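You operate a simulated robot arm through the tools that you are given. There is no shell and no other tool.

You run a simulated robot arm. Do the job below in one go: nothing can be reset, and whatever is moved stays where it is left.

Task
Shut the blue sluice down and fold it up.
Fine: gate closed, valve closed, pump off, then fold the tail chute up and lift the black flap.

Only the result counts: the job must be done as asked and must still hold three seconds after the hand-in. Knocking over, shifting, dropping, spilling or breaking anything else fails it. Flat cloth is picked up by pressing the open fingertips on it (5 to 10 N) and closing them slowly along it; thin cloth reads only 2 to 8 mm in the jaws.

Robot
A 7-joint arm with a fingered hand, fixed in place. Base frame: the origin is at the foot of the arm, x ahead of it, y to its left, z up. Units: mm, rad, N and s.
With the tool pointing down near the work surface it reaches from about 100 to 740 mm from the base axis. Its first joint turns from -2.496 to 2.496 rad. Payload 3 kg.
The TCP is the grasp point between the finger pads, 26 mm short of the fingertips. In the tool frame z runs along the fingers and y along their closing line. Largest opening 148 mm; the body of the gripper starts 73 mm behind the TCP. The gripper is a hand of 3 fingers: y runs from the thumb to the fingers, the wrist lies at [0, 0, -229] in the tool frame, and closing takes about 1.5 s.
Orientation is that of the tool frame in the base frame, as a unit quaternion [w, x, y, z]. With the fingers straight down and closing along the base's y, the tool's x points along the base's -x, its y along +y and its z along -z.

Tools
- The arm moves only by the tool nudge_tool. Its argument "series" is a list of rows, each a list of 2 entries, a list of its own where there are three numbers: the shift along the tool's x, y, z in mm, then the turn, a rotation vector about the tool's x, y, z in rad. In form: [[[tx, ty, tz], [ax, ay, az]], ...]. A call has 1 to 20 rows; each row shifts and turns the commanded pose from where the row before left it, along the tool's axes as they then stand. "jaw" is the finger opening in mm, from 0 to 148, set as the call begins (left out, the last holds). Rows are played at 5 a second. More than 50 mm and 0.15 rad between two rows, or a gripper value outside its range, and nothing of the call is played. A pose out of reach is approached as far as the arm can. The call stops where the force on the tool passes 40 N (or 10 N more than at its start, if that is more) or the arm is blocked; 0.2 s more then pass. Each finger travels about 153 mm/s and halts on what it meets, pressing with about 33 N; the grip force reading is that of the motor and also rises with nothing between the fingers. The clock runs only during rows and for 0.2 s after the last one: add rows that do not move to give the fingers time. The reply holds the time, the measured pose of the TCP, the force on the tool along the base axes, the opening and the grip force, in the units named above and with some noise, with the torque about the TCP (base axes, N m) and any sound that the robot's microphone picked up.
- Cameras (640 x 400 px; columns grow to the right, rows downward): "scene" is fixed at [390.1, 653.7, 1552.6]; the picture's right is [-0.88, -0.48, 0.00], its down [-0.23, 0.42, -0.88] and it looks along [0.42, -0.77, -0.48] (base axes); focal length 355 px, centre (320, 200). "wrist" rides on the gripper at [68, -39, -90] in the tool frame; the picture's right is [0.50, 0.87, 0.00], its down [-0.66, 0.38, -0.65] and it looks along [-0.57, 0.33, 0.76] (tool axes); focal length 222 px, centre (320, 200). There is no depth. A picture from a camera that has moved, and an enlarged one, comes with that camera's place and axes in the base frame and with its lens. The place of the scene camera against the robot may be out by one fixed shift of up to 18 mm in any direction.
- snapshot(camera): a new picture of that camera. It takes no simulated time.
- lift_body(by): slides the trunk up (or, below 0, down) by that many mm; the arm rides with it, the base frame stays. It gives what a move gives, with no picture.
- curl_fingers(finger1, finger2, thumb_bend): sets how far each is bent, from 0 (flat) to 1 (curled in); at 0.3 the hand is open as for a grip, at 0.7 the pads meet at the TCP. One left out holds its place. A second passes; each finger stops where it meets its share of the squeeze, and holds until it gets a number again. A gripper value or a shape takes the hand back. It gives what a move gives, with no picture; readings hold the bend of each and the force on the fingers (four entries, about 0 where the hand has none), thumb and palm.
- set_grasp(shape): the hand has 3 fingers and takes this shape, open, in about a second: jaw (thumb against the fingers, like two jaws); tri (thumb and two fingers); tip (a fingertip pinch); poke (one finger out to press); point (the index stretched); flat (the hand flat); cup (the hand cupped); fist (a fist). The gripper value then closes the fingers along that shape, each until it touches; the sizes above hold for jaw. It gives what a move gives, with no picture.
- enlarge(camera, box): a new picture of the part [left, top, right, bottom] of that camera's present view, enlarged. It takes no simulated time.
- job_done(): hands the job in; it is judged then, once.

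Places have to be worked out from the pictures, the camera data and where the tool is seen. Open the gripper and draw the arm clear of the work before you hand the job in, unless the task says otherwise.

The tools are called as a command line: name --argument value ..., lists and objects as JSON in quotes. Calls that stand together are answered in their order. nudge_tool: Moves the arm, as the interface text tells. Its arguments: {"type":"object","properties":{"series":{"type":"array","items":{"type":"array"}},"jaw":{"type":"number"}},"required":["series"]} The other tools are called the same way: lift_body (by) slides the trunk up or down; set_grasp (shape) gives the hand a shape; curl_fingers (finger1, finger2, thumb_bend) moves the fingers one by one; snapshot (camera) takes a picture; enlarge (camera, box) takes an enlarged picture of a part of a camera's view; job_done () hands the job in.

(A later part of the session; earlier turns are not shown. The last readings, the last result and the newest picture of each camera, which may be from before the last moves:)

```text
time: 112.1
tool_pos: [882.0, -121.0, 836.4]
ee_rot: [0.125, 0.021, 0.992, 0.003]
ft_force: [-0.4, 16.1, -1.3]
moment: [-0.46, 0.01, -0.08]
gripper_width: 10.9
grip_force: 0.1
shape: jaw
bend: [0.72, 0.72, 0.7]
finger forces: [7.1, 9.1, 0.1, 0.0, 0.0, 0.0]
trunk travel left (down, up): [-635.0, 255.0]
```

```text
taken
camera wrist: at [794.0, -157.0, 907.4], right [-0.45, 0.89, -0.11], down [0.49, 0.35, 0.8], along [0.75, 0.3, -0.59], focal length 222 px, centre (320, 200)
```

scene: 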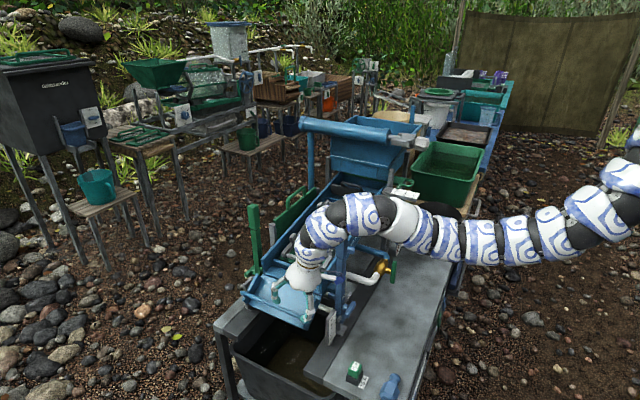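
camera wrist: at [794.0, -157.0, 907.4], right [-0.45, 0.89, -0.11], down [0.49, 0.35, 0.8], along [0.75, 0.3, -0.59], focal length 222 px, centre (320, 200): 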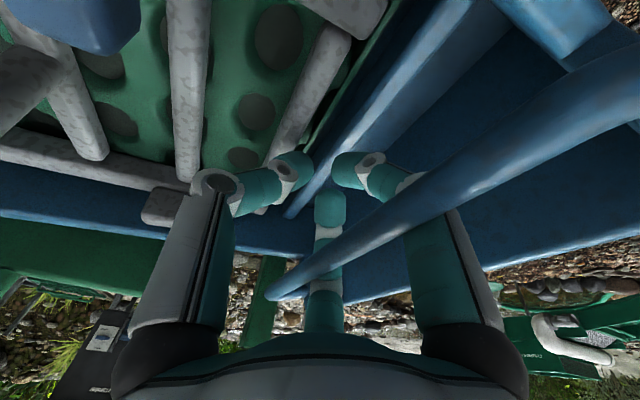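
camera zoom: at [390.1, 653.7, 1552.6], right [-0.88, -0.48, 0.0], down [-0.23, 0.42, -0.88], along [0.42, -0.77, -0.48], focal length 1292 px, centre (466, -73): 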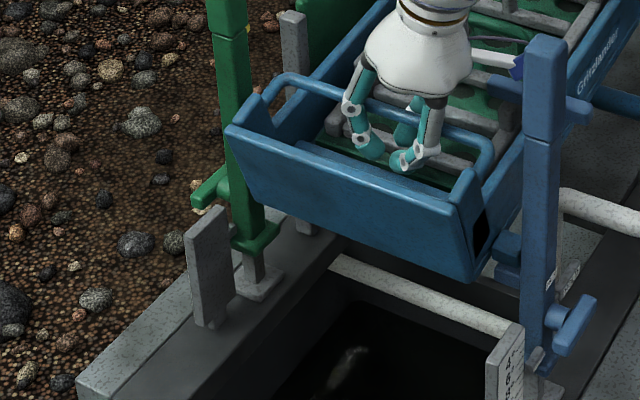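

The force jumped to 16 N: the chute has reached its stop, upright. I relieve the pressure, open the jaws and check that it stays.

nudge_tool --series '[[[0, 3, 0], [0, 0, 0]], [[0, 3, 0], [0, 0, 0]], [[0, 0, 0], [0, 0, 0]]]'

nudge_tool --series '[[[0, 0, 0], [0, 0, 0]], [[0, 0, 0], [0, 0, 0]], [[0, 0, 0], [0, 0, 0]], [[0, 0, 0], [0, 0, 0]], [[0, 0, 0], [0, 0, 0]]]' --jaw 75

enlarge --camera "scene" --box '[220, 220, 340, 330]'

snapshot --camera "wrist"

```text
time: 112.9
tool_pos: [881.2, -117.6, 836.4]
ee_rot: [0.124, 0.021, 0.992, 0.002]
ft_force: [-0.8, 6.9, -0.9]
moment: [-0.18, 0.0, 0.11]
gripper_width: 10.7
grip_force: 0.1
shape: jaw
bend: [0.72, 0.72, 0.7]
finger forces: [1.6, 5.6, 0.1, 0.0, 0.0, 0.1]
trunk travel left (down, up): [-635.0, 255.0]
```

```text
time: 114.1
tool_pos: [882.1, -117.2, 836.6]
ee_rot: [0.123, 0.021, 0.992, 0.004]
ft_force: [0.1, 0.8, -0.4]
moment: [0.0, 0.01, -0.02]
gripper_width: 74.3
grip_force: 0.0
shape: jaw
bend: [0.36, 0.36, 0.7]
finger forces: [0.0, 0.1, 0.1, 0.0, 0.0, 0.1]
trunk travel left (down, up): [-635.0, 255.0]
```

```text
3.64 times, centred on (280, 275) of scene
camera zoom: at [390.1, 653.7, 1552.6], right [-0.88, -0.48, 0.0], down [-0.23, 0.42, -0.88], along [0.42, -0.77, -0.48], focal length 1292 px, centre (466, -73)
```

zoom: 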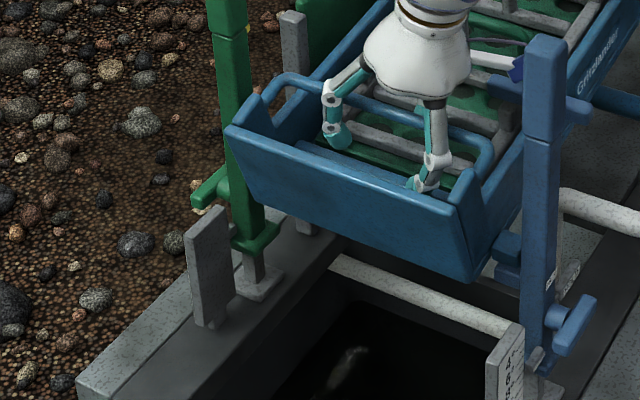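

```text
taken
camera wrist: at [793.7, -154.1, 907.3], right [-0.45, 0.89, -0.11], down [0.49, 0.35, 0.8], along [0.75, 0.3, -0.59], focal length 222 px, centre (320, 200)
```

wrist: 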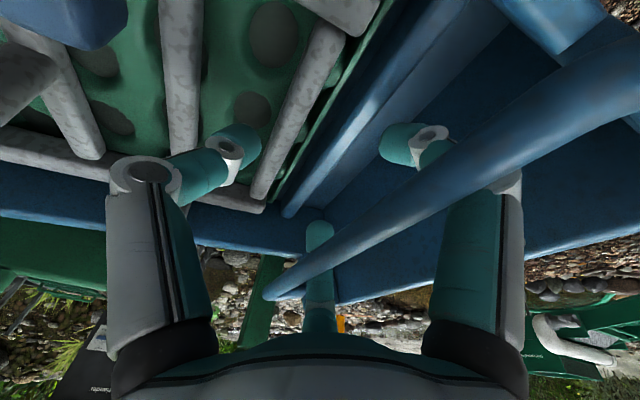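

The chute stays up with the fingers off it. I shift slightly to +y and lift straight up out of the rod, watching the force.

nudge_tool --series '[[[0.3, 6, 0], [0, 0, 0]], [[-2.5, 0, -9.7], [0, 0, 0]], [[-2.5, 0, -9.7], [0, 0, 0]], [[0, 0, 0], [0, 0, 0]]]'

snapshot --camera "wrist"

enlarge --camera "scene" --box '[220, 220, 340, 330]'

```text
time: 115.1
tool_pos: [882.7, -113.0, 856.2]
ee_rot: [0.124, 0.021, 0.992, 0.004]
ft_force: [-0.2, 0.9, 0.6]
moment: [0.02, 0.01, 0.02]
gripper_width: 74.5
grip_force: 0.1
shape: jaw
bend: [0.36, 0.36, 0.7]
finger forces: [0.1, 0.1, 0.0, 0.0, 0.1, 0.0]
trunk travel left (down, up): [-635.0, 255.0]
```

```text
taken
camera wrist: at [793.8, -149.2, 927.3], right [-0.45, 0.89, -0.11], down [0.49, 0.35, 0.8], along [0.75, 0.3, -0.59], focal length 222 px, centre (320, 200)
```

wrist: 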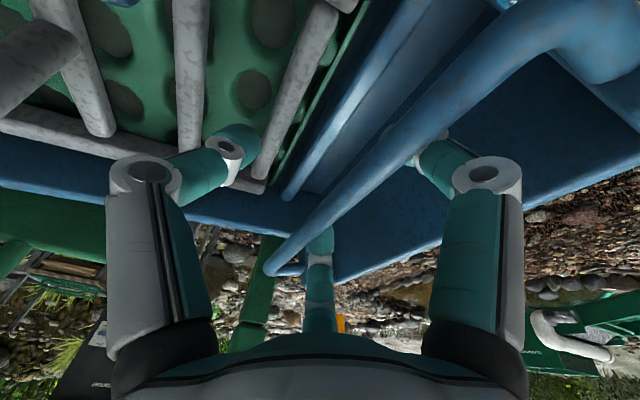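

```text
3.64 times, centred on (280, 275) of scene
camera zoom: at [390.1, 653.7, 1552.6], right [-0.88, -0.48, 0.0], down [-0.23, 0.42, -0.88], along [0.42, -0.77, -0.48], focal length 1292 px, centre (466, -73)
```

zoom: 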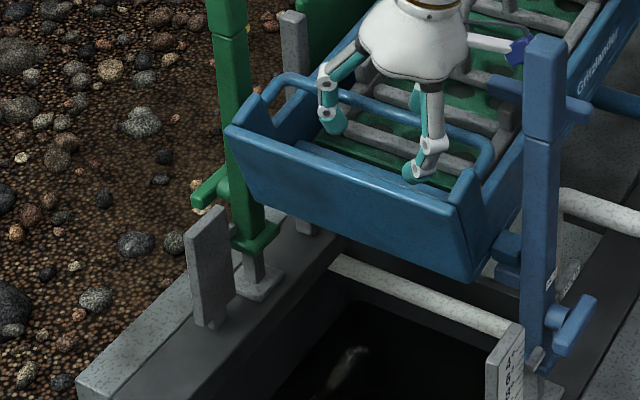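

nudge_tool --series '[[[0.2, 4, 0], [0, 0, 0]], [[-2.5, 0, -9.7], [0, 0, 0]], [[-2.5, 0, -9.7], [0, 0, 0]], [[-5, 0.2, -19.4], [0, 0, 0]], [[-5, 0.2, -19.4], [0, 0, 0]], [[-5, 0.2, -19.4], [0, 0, 0]], [[0, 0, 0], [0, 0, 0]]]'

snapshot --camera "wrist"

snapshot --camera "scene"

```text
time: 116.7
tool_pos: [880.9, -108.9, 937.3]
ee_rot: [0.125, 0.021, 0.992, 0.003]
ft_force: [0.2, -0.6, 0.4]
moment: [0.0, 0.0, -0.04]
gripper_width: 74.2
grip_force: 0.0
shape: jaw
bend: [0.36, 0.36, 0.7]
finger forces: [0.1, 0.0, 0.0, 0.1, 0.0, 0.0]
trunk travel left (down, up): [-635.0, 255.0]
```

```text
taken
camera wrist: at [793.8, -145.1, 1009.0], right [-0.45, 0.89, -0.11], down [0.49, 0.35, 0.8], along [0.75, 0.3, -0.59], focal length 222 px, centre (320, 200)
```

wrist: 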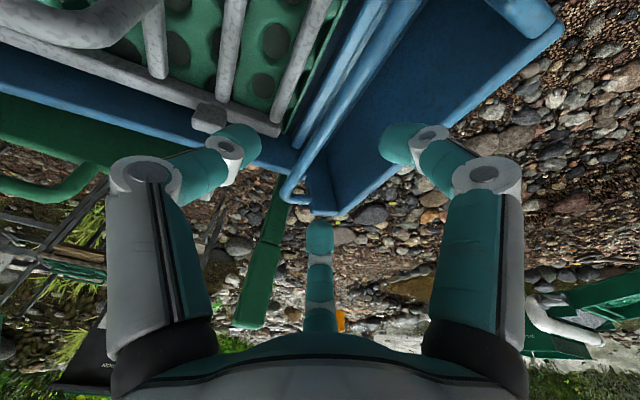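

```text
taken
```

scene: 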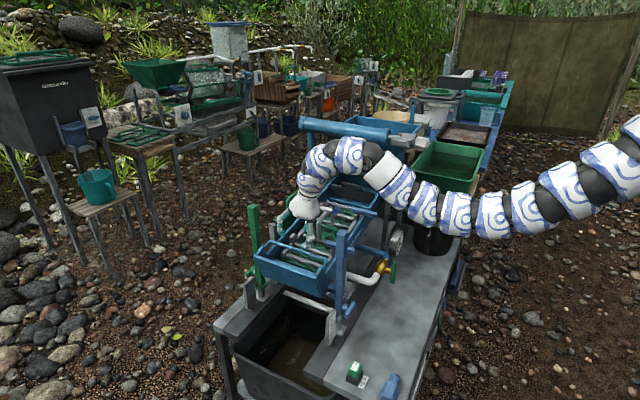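

The chute remains folded up. Now for the black flap: I rise and move along the channel toward its head, then yaw the camera toward it.

nudge_tool --series '[[[-5, 0.2, -19.4], [0, 0, 0]], [[-5, 0.2, -19.4], [0, 0, 0]], [[5.7, -33.6, -6], [0, 0, 0]], [[5.7, -33.6, -6], [0, 0, 0]], [[5.7, -33.6, -6], [0, 0, 0]], [[5.7, -33.6, -6], [0, 0, 0]], [[5.7, -33.6, -6], [0, 0, 0]], [[0, 0, 0], [0, 0, 0]]]' --jaw 60

nudge_tool --series '[[[0, 0, 0], [0.025, -0.001, 0.0969]], [[0, 0, 0], [0.025, -0.001, 0.0969]], [[0, 0, 0], [0.025, -0.001, 0.0969]], [[0, 0, 0], [0.025, -0.001, 0.0969]], [[0, 0, 0], [0.025, -0.001, 0.0969]], [[0, 0, 0], [0.025, -0.001, 0.0969]], [[0, 0, 0], [0, 0, 0]]]'

snapshot --camera "wrist"

snapshot --camera "scene"

```text
time: 118.5
tool_pos: [840.0, -275.6, 999.0]
ee_rot: [0.125, 0.022, 0.992, 0.003]
ft_force: [0.2, -0.3, 0.2]
moment: [-0.01, 0.0, 0.02]
gripper_width: 60.1
grip_force: 0.1
shape: jaw
bend: [0.77, 0.77, 0.7]
finger forces: [0.0, 0.1, 0.0, 0.0, 0.0, 0.0]
trunk travel left (down, up): [-635.0, 255.0]
```

```text
time: 120.1
tool_pos: [841.2, -275.0, 998.4]
ee_rot: [0.119, 0.314, 0.941, -0.034]
ft_force: [-0.3, 0.3, 0.3]
moment: [0.01, 0.0, 0.04]
gripper_width: 60.6
grip_force: 0.1
shape: jaw
bend: [0.77, 0.77, 0.7]
finger forces: [0.1, 0.1, 0.0, 0.0, 0.0, 0.0]
trunk travel left (down, up): [-635.0, 255.0]
```

```text
taken
camera wrist: at [747.5, -255.2, 1068.5], right [0.13, 0.98, -0.12], down [0.6, 0.01, 0.8], along [0.79, -0.18, -0.59], focal length 222 px, centre (320, 200)
```

wrist: 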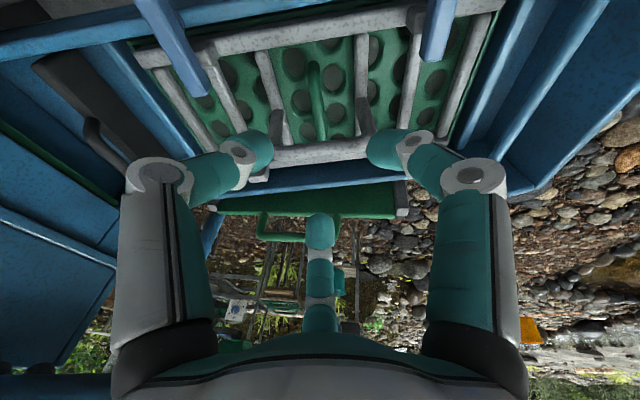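

```text
taken
```

scene: 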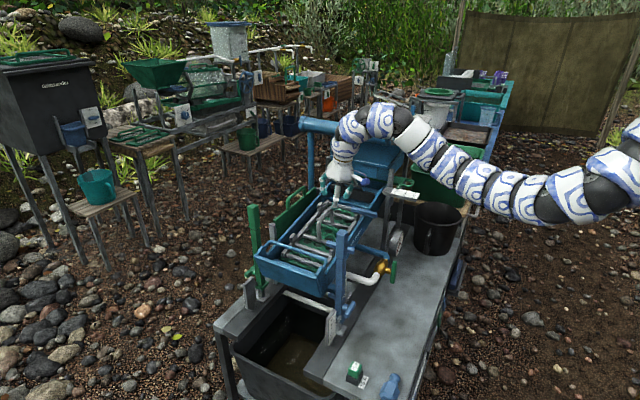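

A fine view of the channel; the black flap with its handle is at left. I enlarge it.

enlarge --camera "wrist" --box '[0, 20, 220, 200]'

enlarge --camera "wrist" --box '[20, 40, 160, 180]'

```text
2.22 times, centred on (110, 110) of wrist
camera zoom: at [747.5, -255.2, 1068.5], right [0.13, 0.98, -0.12], down [0.6, 0.01, 0.8], along [0.79, -0.18, -0.59], focal length 494 px, centre (787, 400)
```

zoom: 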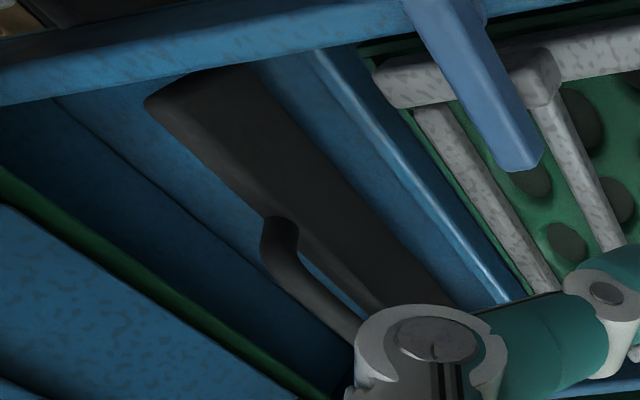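

```text
2.86 times, centred on (90, 110) of wrist
camera zoom: at [747.5, -255.2, 1068.5], right [0.13, 0.98, -0.12], down [0.6, 0.01, 0.8], along [0.79, -0.18, -0.59], focal length 635 px, centre (977, 457)
```

zoom: 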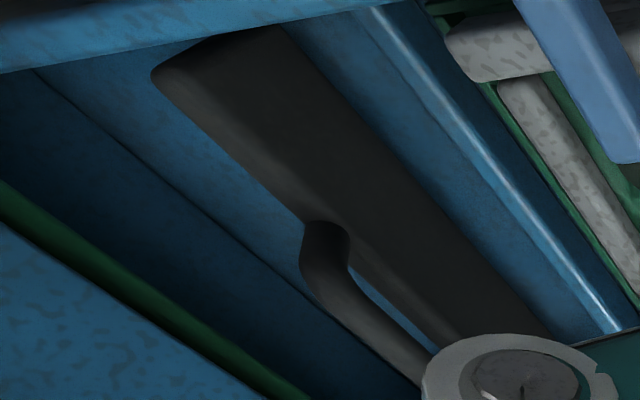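

The flap looks like a nearly vertical plate (top edge ≈ z 873, y≈-567) with a low handle bar (≈ y -572, z 887, x 865–950). I move closer along the channel for a better look.

nudge_tool --series '[[[-14.4, -26.4, 3.4], [0, 0, 0]], [[-14.4, -26.4, 3.4], [0, 0, 0]], [[-14.4, -26.4, 3.4], [0, 0, 0]], [[-14.4, -26.4, 3.4], [0, 0, 0]], [[0, 0, 0], [0, 0, 0]]]' --jaw 0

snapshot --camera "wrist"

enlarge --camera "wrist" --box '[60, 20, 300, 200]'

```text
time: 121.3
tool_pos: [824.5, -395.7, 997.4]
ee_rot: [0.119, 0.315, 0.941, -0.035]
ft_force: [-0.3, 0.0, -0.9]
moment: [0.02, 0.01, 0.0]
gripper_width: 0.1
grip_force: 33.0
shape: jaw
bend: [0.7, 0.7, 0.7]
finger forces: [0.1, 0.0, 0.0, 0.1, 0.0, 0.0]
trunk travel left (down, up): [-635.0, 255.0]
```

```text
taken
camera wrist: at [730.6, -374.9, 1066.9], right [0.13, 0.98, -0.12], down [0.6, 0.01, 0.8], along [0.79, -0.17, -0.59], focal length 222 px, centre (320, 200)
```

wrist: 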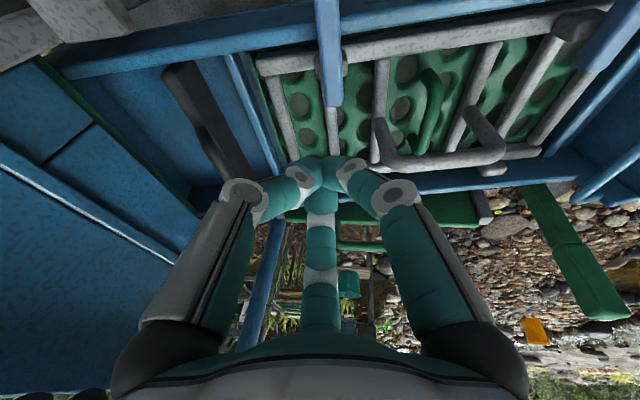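

```text
2.22 times, centred on (180, 110) of wrist
camera zoom: at [730.6, -374.9, 1066.9], right [0.13, 0.98, -0.12], down [0.6, 0.01, 0.8], along [0.79, -0.17, -0.59], focal length 494 px, centre (631, 400)
```

zoom: 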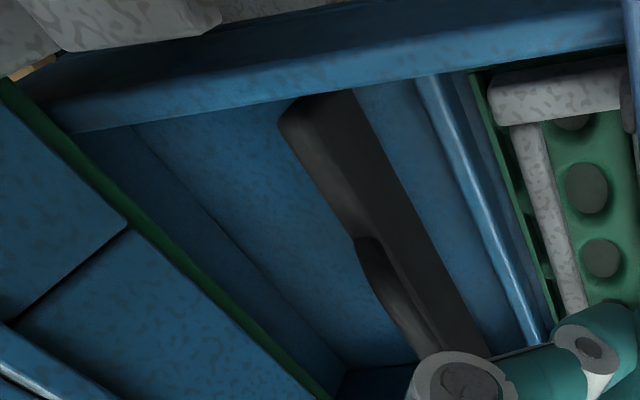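

Geometry estimate: handle bar ≈ (854…945, -534, 893), plate top z≈879; a blue pipe crosses above (z≈1110, y≈-545), so the hand must come in tilted from the downstream side. I rotate the tool to point (+x, -y, down) with the closing line across the bar.

nudge_tool --series '[[[0, 0, 0], [0.0419, -0.0419, -0.0974]], [[0, 0, 0], [0.0419, -0.0419, -0.0974]], [[0, 0, 0], [0.0419, -0.0419, -0.0974]], [[0, 0, 0], [0.0419, -0.0419, -0.0974]], [[0, 0, 0], [0, 0, 0]]]'

nudge_tool --series '[[[0, 0, 0], [0.0419, -0.0419, -0.0974]], [[0, 0, 0], [0.0419, -0.0419, -0.0974]], [[0, 0, 0], [0.0419, -0.0419, -0.0974]], [[0, 0, 0], [0.0419, -0.0419, -0.0974]], [[0, 0, 0], [0, 0, 0]]]'

snapshot --camera "wrist"

snapshot --camera "scene"

```text
time: 122.5
tool_pos: [823.7, -395.9, 997.4]
ee_rot: [0.162, 0.131, 0.965, -0.161]
ft_force: [-0.2, -0.3, -0.7]
moment: [0.0, 0.02, -0.02]
gripper_width: 0.0
grip_force: 33.8
shape: jaw
bend: [0.7, 0.7, 0.7]
finger forces: [0.0, 0.1, 0.0, 0.0, 0.0, 0.0]
trunk travel left (down, up): [-635.0, 255.0]
```

```text
time: 123.7
tool_pos: [823.6, -395.1, 997.7]
ee_rot: [0.197, -0.058, 0.938, -0.28]
ft_force: [0.0, 0.3, 0.0]
moment: [-0.02, -0.01, -0.04]
gripper_width: 0.1
grip_force: 32.5
shape: jaw
bend: [0.7, 0.7, 0.7]
finger forces: [0.0, 0.0, 0.1, 0.0, 0.0, 0.0]
trunk travel left (down, up): [-635.0, 255.0]
```

```text
taken
camera wrist: at [727.5, -398.1, 1066.0], right [-0.46, 0.61, -0.64], down [0.34, 0.79, 0.51], along [0.82, 0.02, -0.57], focal length 222 px, centre (320, 200)
```

wrist: 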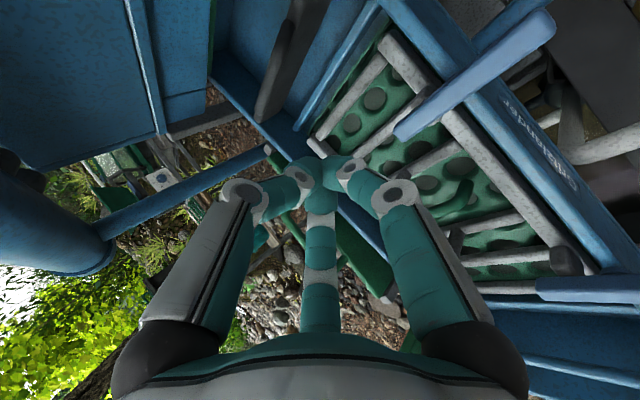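

```text
taken
```

scene: 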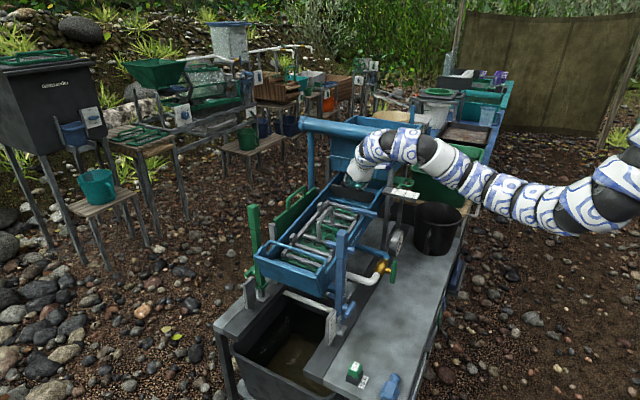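

Orientation achieved smoothly. I enlarge the view of the flap from here.

enlarge --camera "wrist" --box '[210, 0, 370, 160]'

enlarge --camera "wrist" --box '[240, 0, 330, 130]'

```text
2.50 times, centred on (290, 80) of wrist
camera zoom: at [727.5, -398.1, 1066.0], right [-0.46, 0.61, -0.64], down [0.34, 0.79, 0.51], along [0.82, 0.02, -0.57], focal length 555 px, centre (395, 500)
```

zoom: 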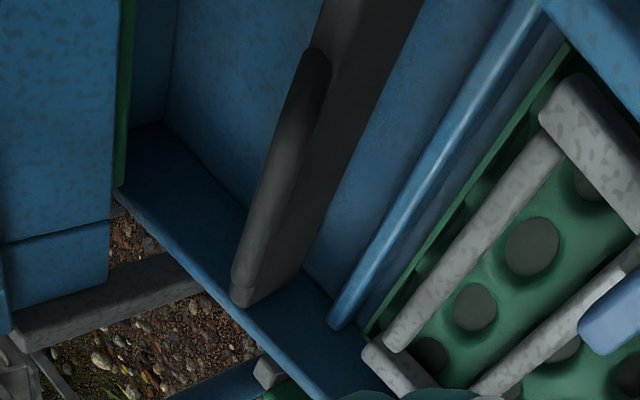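

```text
3.08 times, centred on (285, 65) of wrist
camera zoom: at [727.5, -398.1, 1066.0], right [-0.46, 0.61, -0.64], down [0.34, 0.79, 0.51], along [0.82, 0.02, -0.57], focal length 684 px, centre (428, 615)
```

zoom: 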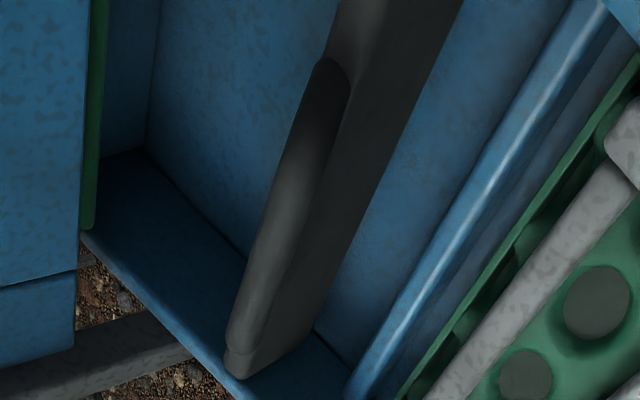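

The plate stands on the channel floor leaning slightly upstream, with the handle along its top. I roll the hand 60° so a single digit sits on the downstream side and two on the upstream side of the bar.

nudge_tool --series '[[[0, 0, 0], [0, 0, 0.131]], [[0, 0, 0], [0, 0, 0.131]], [[0, 0, 0], [0, 0, 0.131]], [[0, 0, 0], [0, 0, 0.131]], [[0, 0, 0], [0, 0, 0.131]], [[0, 0, 0], [0, 0, 0.131]], [[0, 0, 0], [0, 0, 0.131]], [[0, 0, 0], [0, 0, 0.131]], [[0, 0, 0], [0, 0, 0]]]' --jaw 60

snapshot --camera "wrist"

snapshot --camera "scene"

```text
time: 125.7
tool_pos: [824.5, -396.7, 999.0]
ee_rot: [0.311, 0.419, 0.841, -0.143]
ft_force: [-0.8, 1.3, 0.1]
moment: [0.0, -0.04, -0.01]
gripper_width: 59.4
grip_force: 0.1
shape: jaw
bend: [0.77, 0.77, 0.7]
finger forces: [0.1, 0.0, 0.0, 0.1, 0.1, 0.0]
trunk travel left (down, up): [-635.0, 255.0]
```

```text
taken
camera wrist: at [728.0, -332.6, 1023.2], right [0.46, 0.83, -0.3], down [0.34, 0.15, 0.93], along [0.82, -0.53, -0.21], focal length 222 px, centre (320, 200)
```

wrist: 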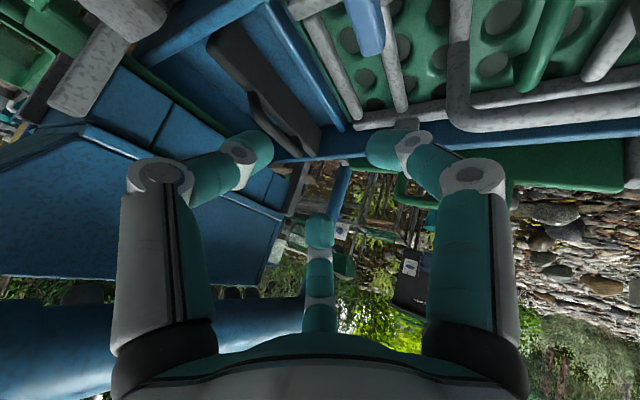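

```text
taken
```

scene: 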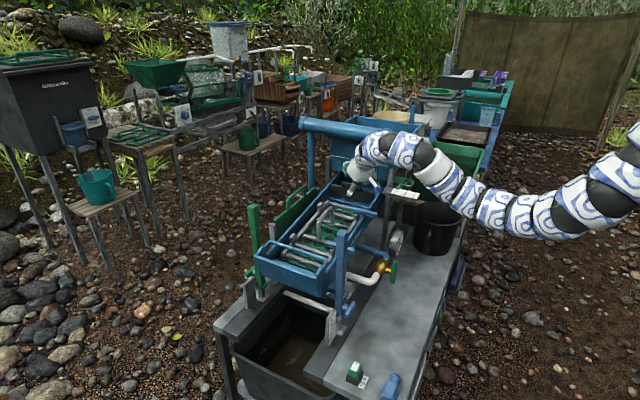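

enlarge --camera "wrist" --box '[190, 10, 350, 170]'

```text
2.50 times, centred on (270, 90) of wrist
camera zoom: at [728.0, -332.6, 1023.2], right [0.46, 0.83, -0.3], down [0.34, 0.15, 0.93], along [0.82, -0.53, -0.21], focal length 555 px, centre (445, 475)
```

zoom: 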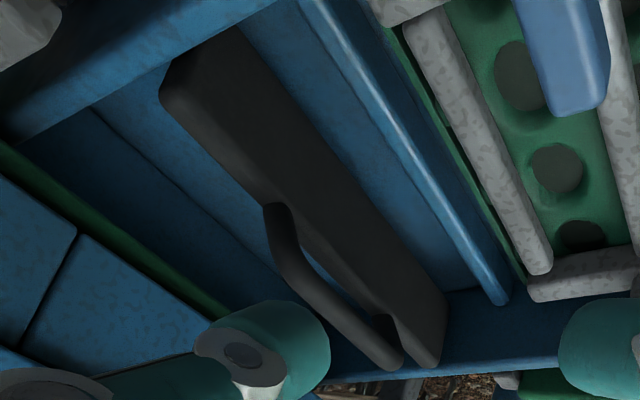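

Now the handle is clear: an arch standing up-and-downstream from the plate's top; its bar is at y≈-520, z≈914, x 855–940, ~20 mm clear of the plate, and my tool axis already lies along the arch's direction. I approach to 70 mm short of it.

nudge_tool --series '[[[-13.6, -4.8, 20.1], [0, 0, 0]], [[-13.6, -4.8, 20.1], [0, 0, 0]], [[-13.6, -4.8, 20.1], [0, 0, 0]], [[-13.6, -4.8, 20.1], [0, 0, 0]], [[0, 0, 0], [0, 0, 0]]]'

snapshot --camera "wrist"

enlarge --camera "scene" --box '[290, 100, 450, 220]'

```text
time: 126.9
tool_pos: [865.4, -480.6, 970.4]
ee_rot: [0.309, 0.419, 0.842, -0.143]
ft_force: [0.1, -0.9, 0.9]
moment: [0.01, -0.03, 0.0]
gripper_width: 59.7
grip_force: 0.1
shape: jaw
bend: [0.77, 0.77, 0.7]
finger forces: [0.1, 0.0, 0.1, 0.1, 0.0, 0.0]
trunk travel left (down, up): [-635.0, 255.0]
```

```text
taken
camera wrist: at [768.5, -418.4, 995.8], right [0.46, 0.83, -0.31], down [0.34, 0.15, 0.93], along [0.82, -0.53, -0.21], focal length 222 px, centre (320, 200)
```

wrist: 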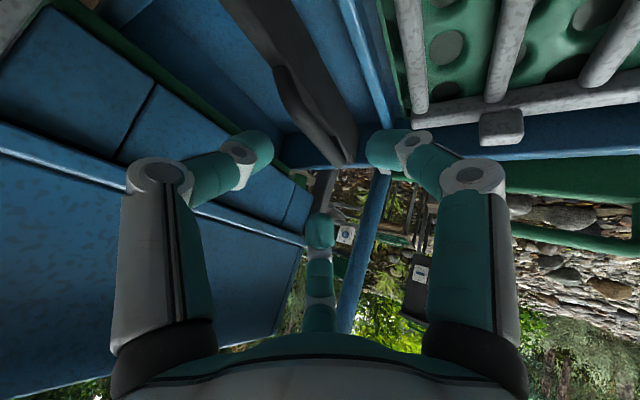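

```text
3.33 times, centred on (370, 160) of scene
camera zoom: at [390.1, 653.7, 1552.6], right [-0.88, -0.48, 0.0], down [-0.23, 0.42, -0.88], along [0.42, -0.77, -0.48], focal length 1184 px, centre (153, 333)
```

zoom: 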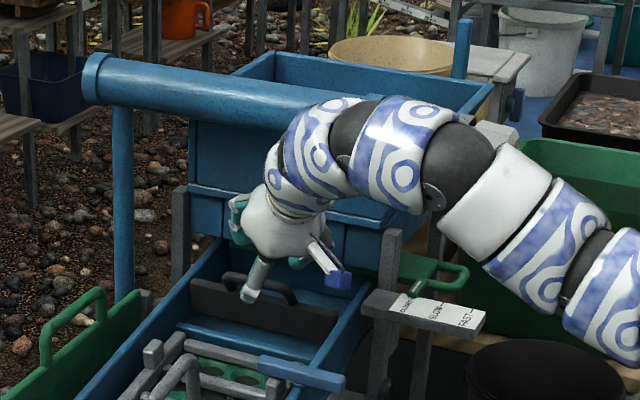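

enlarge --camera "wrist" --box '[220, 20, 400, 190]'

```text
2.35 times, centred on (310, 105) of wrist
camera zoom: at [768.5, -418.4, 995.8], right [0.46, 0.83, -0.31], down [0.34, 0.15, 0.93], along [0.82, -0.53, -0.21], focal length 523 px, centre (344, 424)
```

zoom: 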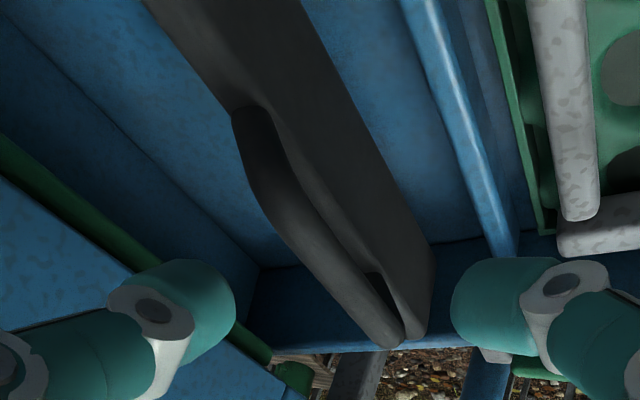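

Refined: bar centre ≈ (891, -514, 918), gap to the plate ≈34 mm, and it lies straight ahead along the tool axis (67 mm). I advance most of the way.

nudge_tool --series '[[[0.3, -0.2, 12], [0, 0, 0]], [[0.3, -0.2, 12], [0, 0, 0]], [[0.3, -0.2, 12], [0, 0, 0]], [[0.3, -0.2, 12], [0, 0, 0]], [[0, 0, 0], [0, 0, 0]]]'

snapshot --camera "wrist"

enlarge --camera "scene" --box '[310, 140, 410, 220]'

```text
time: 128.1
tool_pos: [883.4, -503.9, 932.0]
ee_rot: [0.309, 0.419, 0.842, -0.143]
ft_force: [0.0, -0.4, -0.5]
moment: [-0.02, 0.03, 0.02]
gripper_width: 59.7
grip_force: 0.1
shape: jaw
bend: [0.77, 0.77, 0.7]
finger forces: [0.1, 0.0, 0.0, 0.0, 0.0, 0.1]
trunk travel left (down, up): [-635.0, 255.0]
```

```text
taken
camera wrist: at [786.7, -441.4, 958.1], right [0.46, 0.83, -0.31], down [0.34, 0.15, 0.93], along [0.82, -0.53, -0.21], focal length 222 px, centre (320, 200)
```

wrist: 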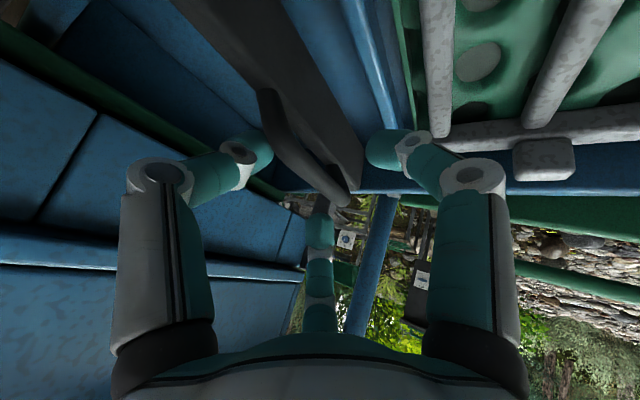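

```text
5.00 times, centred on (360, 180) of scene
camera zoom: at [390.1, 653.7, 1552.6], right [-0.88, -0.48, 0.0], down [-0.23, 0.42, -0.88], along [0.42, -0.77, -0.48], focal length 1777 px, centre (120, 300)
```

zoom: 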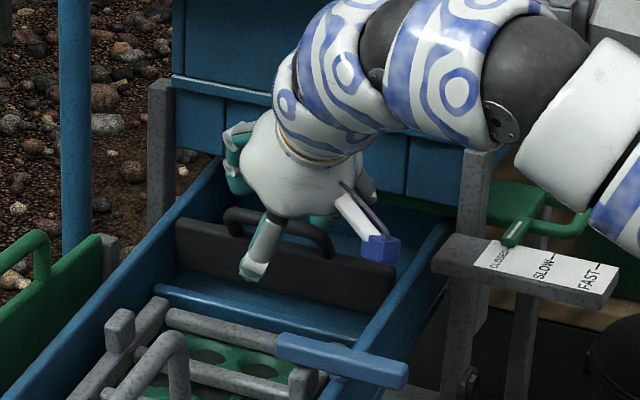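

The bar lies between thumb (left) and finger (right). I advance 14 mm more and close the fingers around it.

nudge_tool --series '[[[0, 0, 7], [0, 0, 0]], [[0, 0, 7], [0, 0, 0]], [[0, 0, 0], [0, 0, 0]]]'

nudge_tool --series '[[[0, 0, 0], [0, 0, 0]], [[0, 0, 0], [0, 0, 0]], [[0, 0, 0], [0, 0, 0]], [[0, 0, 0], [0, 0, 0]], [[0, 0, 0], [0, 0, 0]]]' --jaw 5

snapshot --camera "wrist"

enlarge --camera "scene" --box '[310, 140, 410, 220]'

```text
time: 128.9
tool_pos: [889.2, -511.9, 921.3]
ee_rot: [0.31, 0.419, 0.841, -0.144]
ft_force: [0.2, 0.3, 0.6]
moment: [0.01, 0.0, -0.01]
gripper_width: 59.8
grip_force: 0.0
shape: jaw
bend: [0.77, 0.77, 0.7]
finger forces: [0.0, 0.0, 0.0, 0.0, 0.0, 0.1]
trunk travel left (down, up): [-635.0, 255.0]
```

```text
time: 130.1
tool_pos: [890.6, -511.1, 921.6]
ee_rot: [0.31, 0.419, 0.841, -0.144]
ft_force: [1.1, -0.6, 0.1]
moment: [0.0, -0.03, -0.01]
gripper_width: 5.3
grip_force: 0.0
shape: jaw
bend: [0.71, 0.66, 0.7]
finger forces: [0.0, 0.7, 0.1, 0.1, 0.0, 0.0]
trunk travel left (down, up): [-635.0, 255.0]
```

```text
taken
camera wrist: at [792.8, -448.9, 947.2], right [0.46, 0.83, -0.31], down [0.34, 0.15, 0.93], along [0.82, -0.53, -0.21], focal length 222 px, centre (320, 200)
```

wrist: 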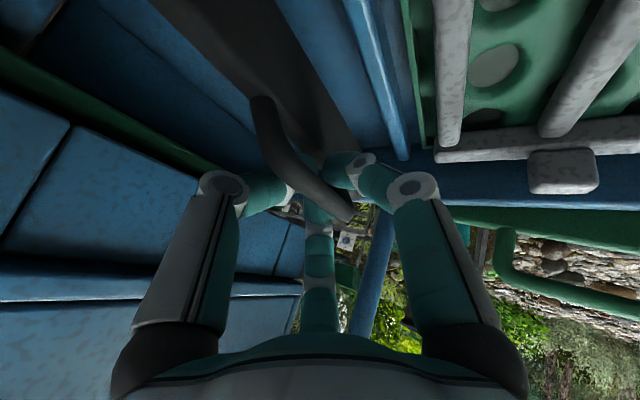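

```text
5.00 times, centred on (360, 180) of scene
camera zoom: at [390.1, 653.7, 1552.6], right [-0.88, -0.48, 0.0], down [-0.23, 0.42, -0.88], along [0.42, -0.77, -0.48], focal length 1777 px, centre (120, 300)
```

zoom: 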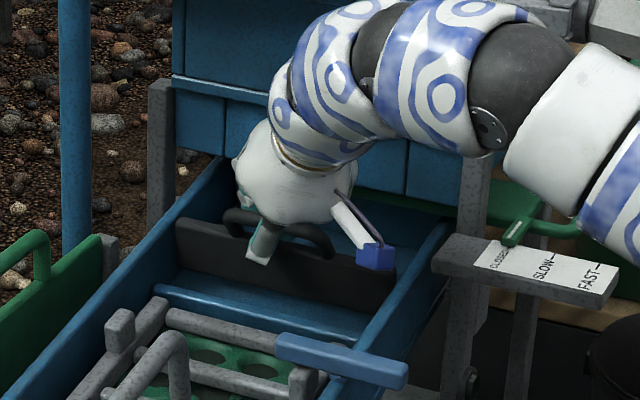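

The digits have closed beneath the bar (caged). I now try a small straight-up lift and read the force.

nudge_tool --series '[[[-2.6, 0.1, -3.1], [0, 0, 0]], [[-2.6, 0.1, -3.1], [0, 0, 0]], [[-2.6, 0.1, -3.1], [0, 0, 0]], [[0, 0, 0], [0, 0, 0]]]'

enlarge --camera "scene" --box '[310, 140, 410, 220]'

snapshot --camera "wrist"

```text
time: 131.1
tool_pos: [890.7, -512.2, 933.8]
ee_rot: [0.31, 0.419, 0.841, -0.144]
ft_force: [2.0, -2.7, -6.5]
moment: [-0.06, 0.02, -0.02]
gripper_width: 5.1
grip_force: 0.1
shape: jaw
bend: [0.65, 0.71, 0.7]
finger forces: [5.7, 0.0, 0.1, 0.0, 0.0, 0.1]
trunk travel left (down, up): [-635.0, 255.0]
```

```text
5.00 times, centred on (360, 180) of scene
camera zoom: at [390.1, 653.7, 1552.6], right [-0.88, -0.48, 0.0], down [-0.23, 0.42, -0.88], along [0.42, -0.77, -0.48], focal length 1777 px, centre (120, 300)
```

zoom: 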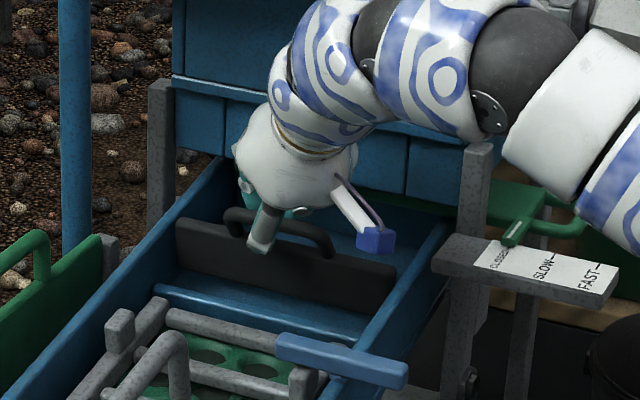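

```text
taken
camera wrist: at [793.9, -450.1, 959.3], right [0.46, 0.83, -0.31], down [0.34, 0.15, 0.93], along [0.82, -0.53, -0.21], focal length 222 px, centre (320, 200)
```

wrist: 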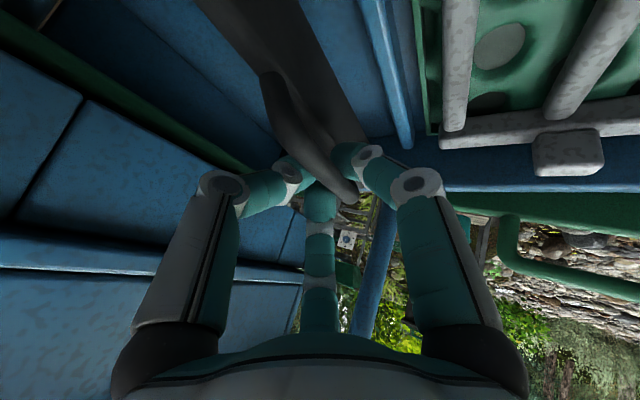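

The bar is engaged (6.5 N). I lift a bit more in small steps and check whether and how the flap moves.

nudge_tool --series '[[[-1.9, 0.1, -2.3], [0, 0, 0]], [[-1.9, 0.1, -2.3], [0, 0, 0]], [[0, 0, 0], [0, 0, 0]]]'

enlarge --camera "scene" --box '[310, 140, 410, 220]'

enlarge --camera "wrist" --box '[200, 20, 420, 220]'

```text
time: 131.9
tool_pos: [891.1, -512.5, 939.3]
ee_rot: [0.309, 0.42, 0.841, -0.144]
ft_force: [1.2, -5.7, -11.5]
moment: [-0.17, 0.03, -0.04]
gripper_width: 4.6
grip_force: 0.1
shape: jaw
bend: [0.63, 0.71, 0.7]
finger forces: [9.5, 0.0, 0.0, 0.0, 0.0, 0.1]
trunk travel left (down, up): [-635.0, 255.0]
```

```text
5.00 times, centred on (360, 180) of scene
camera zoom: at [390.1, 653.7, 1552.6], right [-0.88, -0.48, 0.0], down [-0.23, 0.42, -0.88], along [0.42, -0.77, -0.48], focal length 1777 px, centre (120, 300)
```

zoom: 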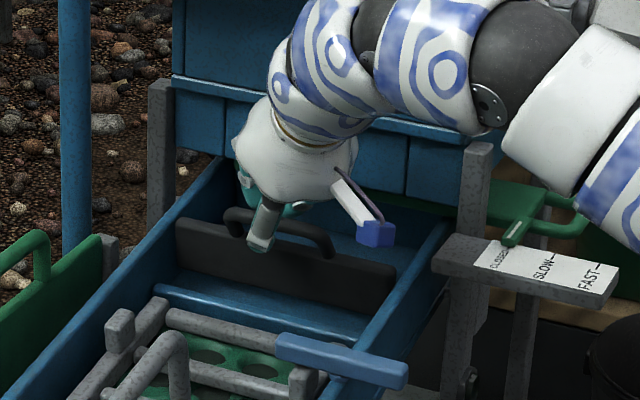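

```text
2.00 times, centred on (310, 120) of wrist
camera zoom: at [794.3, -450.2, 964.3], right [0.46, 0.83, -0.31], down [0.34, 0.15, 0.93], along [0.82, -0.53, -0.21], focal length 444 px, centre (340, 360)
```

zoom: 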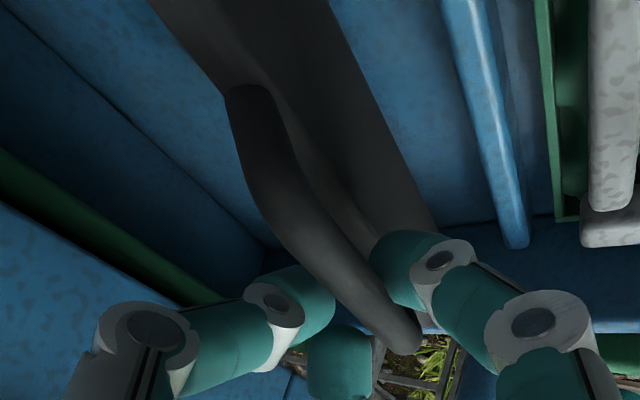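

A straight vertical pull is resisted (reaction along roughly (-0.45 y, -0.9 z)), suggesting a hinge axis along x just below the plate's top; the handle would then swing up and upstream. I test a small motion upstream (-y) and slightly up.

nudge_tool --series '[[[-4.37, -3.0, 0.97], [0, 0, 0]], [[-4.37, -3.0, 0.97], [0, 0, 0]], [[0, 0, 0], [0, 0, 0]]]'

enlarge --camera "scene" --box '[310, 140, 410, 220]'

enlarge --camera "wrist" --box '[200, 20, 420, 220]'

```text
time: 132.7
tool_pos: [891.4, -520.9, 942.6]
ee_rot: [0.309, 0.419, 0.842, -0.144]
ft_force: [-1.0, 4.7, -9.7]
moment: [0.03, 0.04, 0.0]
gripper_width: 5.9
grip_force: 0.2
shape: jaw
bend: [0.59, 0.71, 0.7]
finger forces: [10.5, 0.1, 0.0, 0.0, 0.0, 0.1]
trunk travel left (down, up): [-635.0, 255.0]
```

```text
5.00 times, centred on (360, 180) of scene
camera zoom: at [390.1, 653.7, 1552.6], right [-0.88, -0.48, 0.0], down [-0.23, 0.42, -0.88], along [0.42, -0.77, -0.48], focal length 1777 px, centre (120, 300)
```

zoom: 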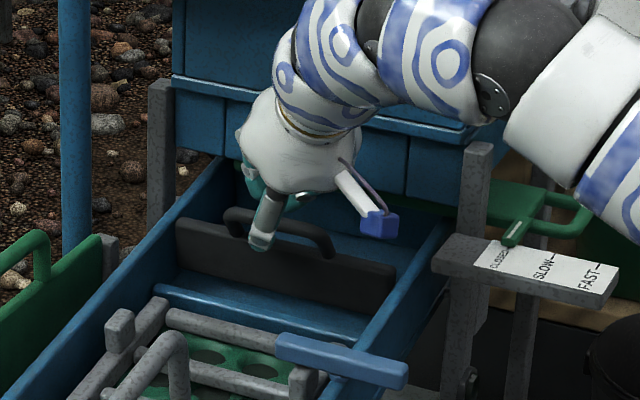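

```text
2.00 times, centred on (310, 120) of wrist
camera zoom: at [794.7, -457.8, 968.5], right [0.46, 0.84, -0.3], down [0.34, 0.15, 0.93], along [0.82, -0.53, -0.21], focal length 444 px, centre (340, 360)
```

zoom: 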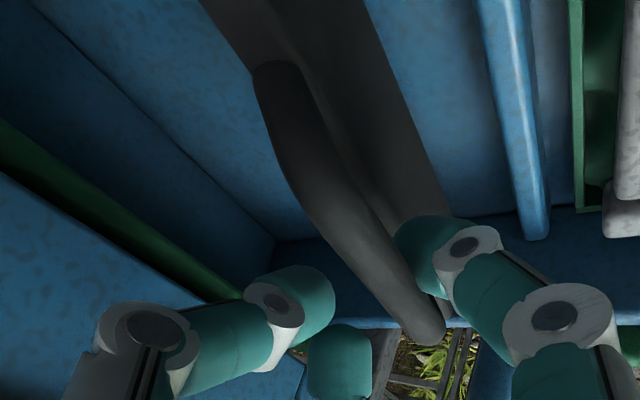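

The flap did not budge at ~10 N and one finger is being wedged open. A stiffer approach is better: release, then use the closed beak under/behind the bar and push it up-and-upstream. I open and retreat along the tool axis.

nudge_tool --series '[[[4.37, 3.0, -0.97], [0, 0, 0]], [[0, 0, 0], [0, 0, 0]], [[0, 0, 0], [0, 0, 0]], [[0, 0, 0], [0, 0, 0]], [[0, 0, 0], [0, 0, 0]]]' --jaw 64

nudge_tool --series '[[[0, 0, -10], [0, 0, 0]], [[0, 0, -10], [0, 0, 0]], [[0, 0, -15], [0, 0, 0]], [[0, 0, -15], [0, 0, 0]], [[0, 0, 0], [0, 0, 0]]]'

snapshot --camera "wrist"

enlarge --camera "scene" --box '[310, 140, 410, 220]'

```text
time: 133.9
tool_pos: [891.3, -517.2, 942.4]
ee_rot: [0.31, 0.419, 0.841, -0.144]
ft_force: [-0.2, -0.3, 0.9]
moment: [0.02, -0.04, -0.04]
gripper_width: 63.4
grip_force: 0.2
shape: jaw
bend: [0.77, 0.77, 0.7]
finger forces: [0.0, 0.0, 0.0, 0.0, 0.0, 0.0]
trunk travel left (down, up): [-635.0, 255.0]
```

```text
time: 135.1
tool_pos: [871.4, -491.7, 980.6]
ee_rot: [0.31, 0.419, 0.842, -0.143]
ft_force: [-0.4, -1.2, 0.4]
moment: [0.04, -0.03, -0.02]
gripper_width: 63.4
grip_force: 0.0
shape: jaw
bend: [0.77, 0.77, 0.7]
finger forces: [0.1, 0.0, 0.1, 0.0, 0.0, 0.1]
trunk travel left (down, up): [-635.0, 255.0]
```

```text
taken
camera wrist: at [774.0, -429.2, 1005.3], right [0.46, 0.83, -0.3], down [0.34, 0.15, 0.93], along [0.82, -0.53, -0.21], focal length 222 px, centre (320, 200)
```

wrist: 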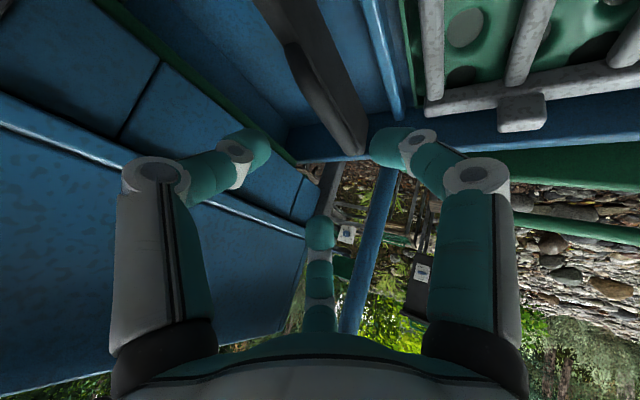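

```text
5.00 times, centred on (360, 180) of scene
camera zoom: at [390.1, 653.7, 1552.6], right [-0.88, -0.48, 0.0], down [-0.23, 0.42, -0.88], along [0.42, -0.77, -0.48], focal length 1777 px, centre (120, 300)
```

zoom: 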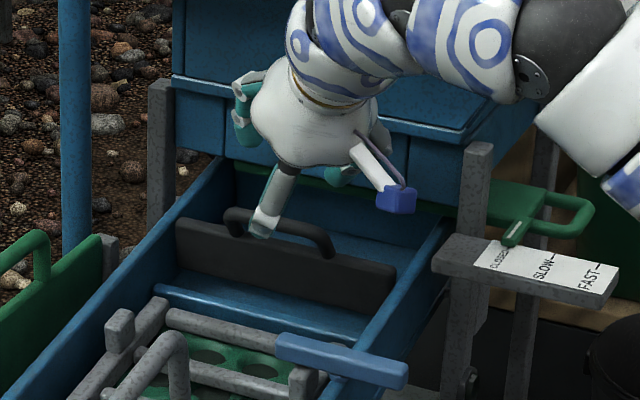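

Released cleanly. Now close to a beak, shift to the downstream-lower side of the bar, and advance so the tip passes just under it.

nudge_tool --series '[[[0, 0, 0], [0, 0, 0]], [[0, 0, 0], [0, 0, 0]], [[0, 0, 0], [0, 0, 0]], [[8.3, 4.8, 0], [0, 0, 0]], [[8.3, 4.8, 0], [0, 0, 0]], [[8.3, 4.8, 0], [0, 0, 0]], [[8.3, 4.8, 0], [0, 0, 0]], [[0, 0, 0], [0, 0, 0]]]' --jaw 0

snapshot --camera "wrist"

```text
time: 136.9
tool_pos: [871.0, -461.1, 960.6]
ee_rot: [0.31, 0.42, 0.841, -0.144]
ft_force: [0.4, 0.6, 0.4]
moment: [0.0, 0.02, 0.05]
gripper_width: 0.0
grip_force: 32.5
shape: jaw
bend: [0.7, 0.7, 0.7]
finger forces: [0.0, 0.0, 0.0, 0.0, 0.1, 0.1]
trunk travel left (down, up): [-635.0, 255.0]
```

```text
taken
camera wrist: at [773.6, -397.3, 985.9], right [0.46, 0.83, -0.31], down [0.34, 0.15, 0.93], along [0.82, -0.53, -0.21], focal length 222 px, centre (320, 200)
```

wrist: 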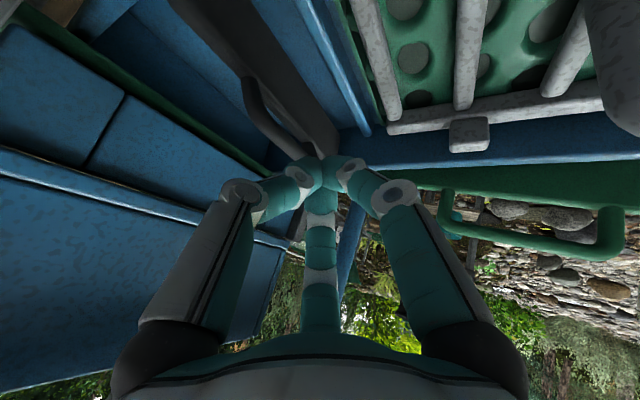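

nudge_tool --series '[[[0, 0, 13], [0, 0, 0]], [[0, 0, 13], [0, 0, 0]], [[0, 0, 13], [0, 0, 0]], [[0, 0, 0], [0, 0, 0]]]'

enlarge --camera "wrist" --box '[200, 20, 420, 220]'

enlarge --camera "scene" --box '[310, 140, 410, 220]'

```text
time: 137.9
tool_pos: [886.4, -478.8, 928.8]
ee_rot: [0.309, 0.419, 0.842, -0.144]
ft_force: [0.0, 1.2, -0.4]
moment: [0.0, -0.02, -0.02]
gripper_width: 0.0
grip_force: 32.6
shape: jaw
bend: [0.7, 0.7, 0.7]
finger forces: [0.0, 0.0, 0.1, 0.0, 0.0, 0.0]
trunk travel left (down, up): [-635.0, 255.0]
```

```text
2.00 times, centred on (310, 120) of wrist
camera zoom: at [789.2, -416.1, 955.1], right [0.46, 0.83, -0.31], down [0.34, 0.15, 0.93], along [0.82, -0.53, -0.21], focal length 444 px, centre (340, 360)
```

zoom: 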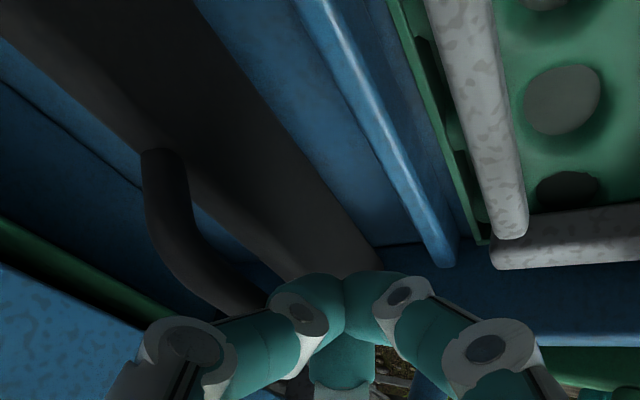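

```text
5.00 times, centred on (360, 180) of scene
camera zoom: at [390.1, 653.7, 1552.6], right [-0.88, -0.48, 0.0], down [-0.23, 0.42, -0.88], along [0.42, -0.77, -0.48], focal length 1777 px, centre (120, 300)
```

zoom: 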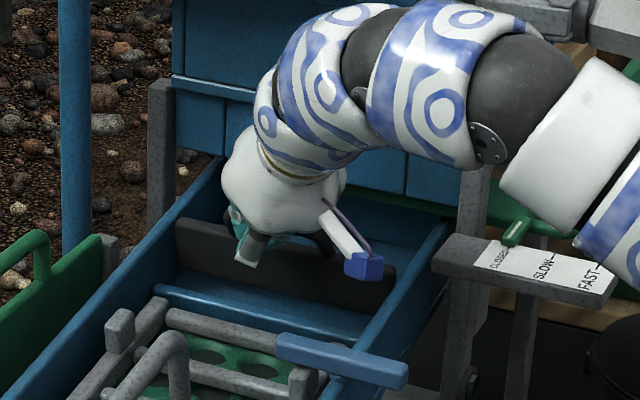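

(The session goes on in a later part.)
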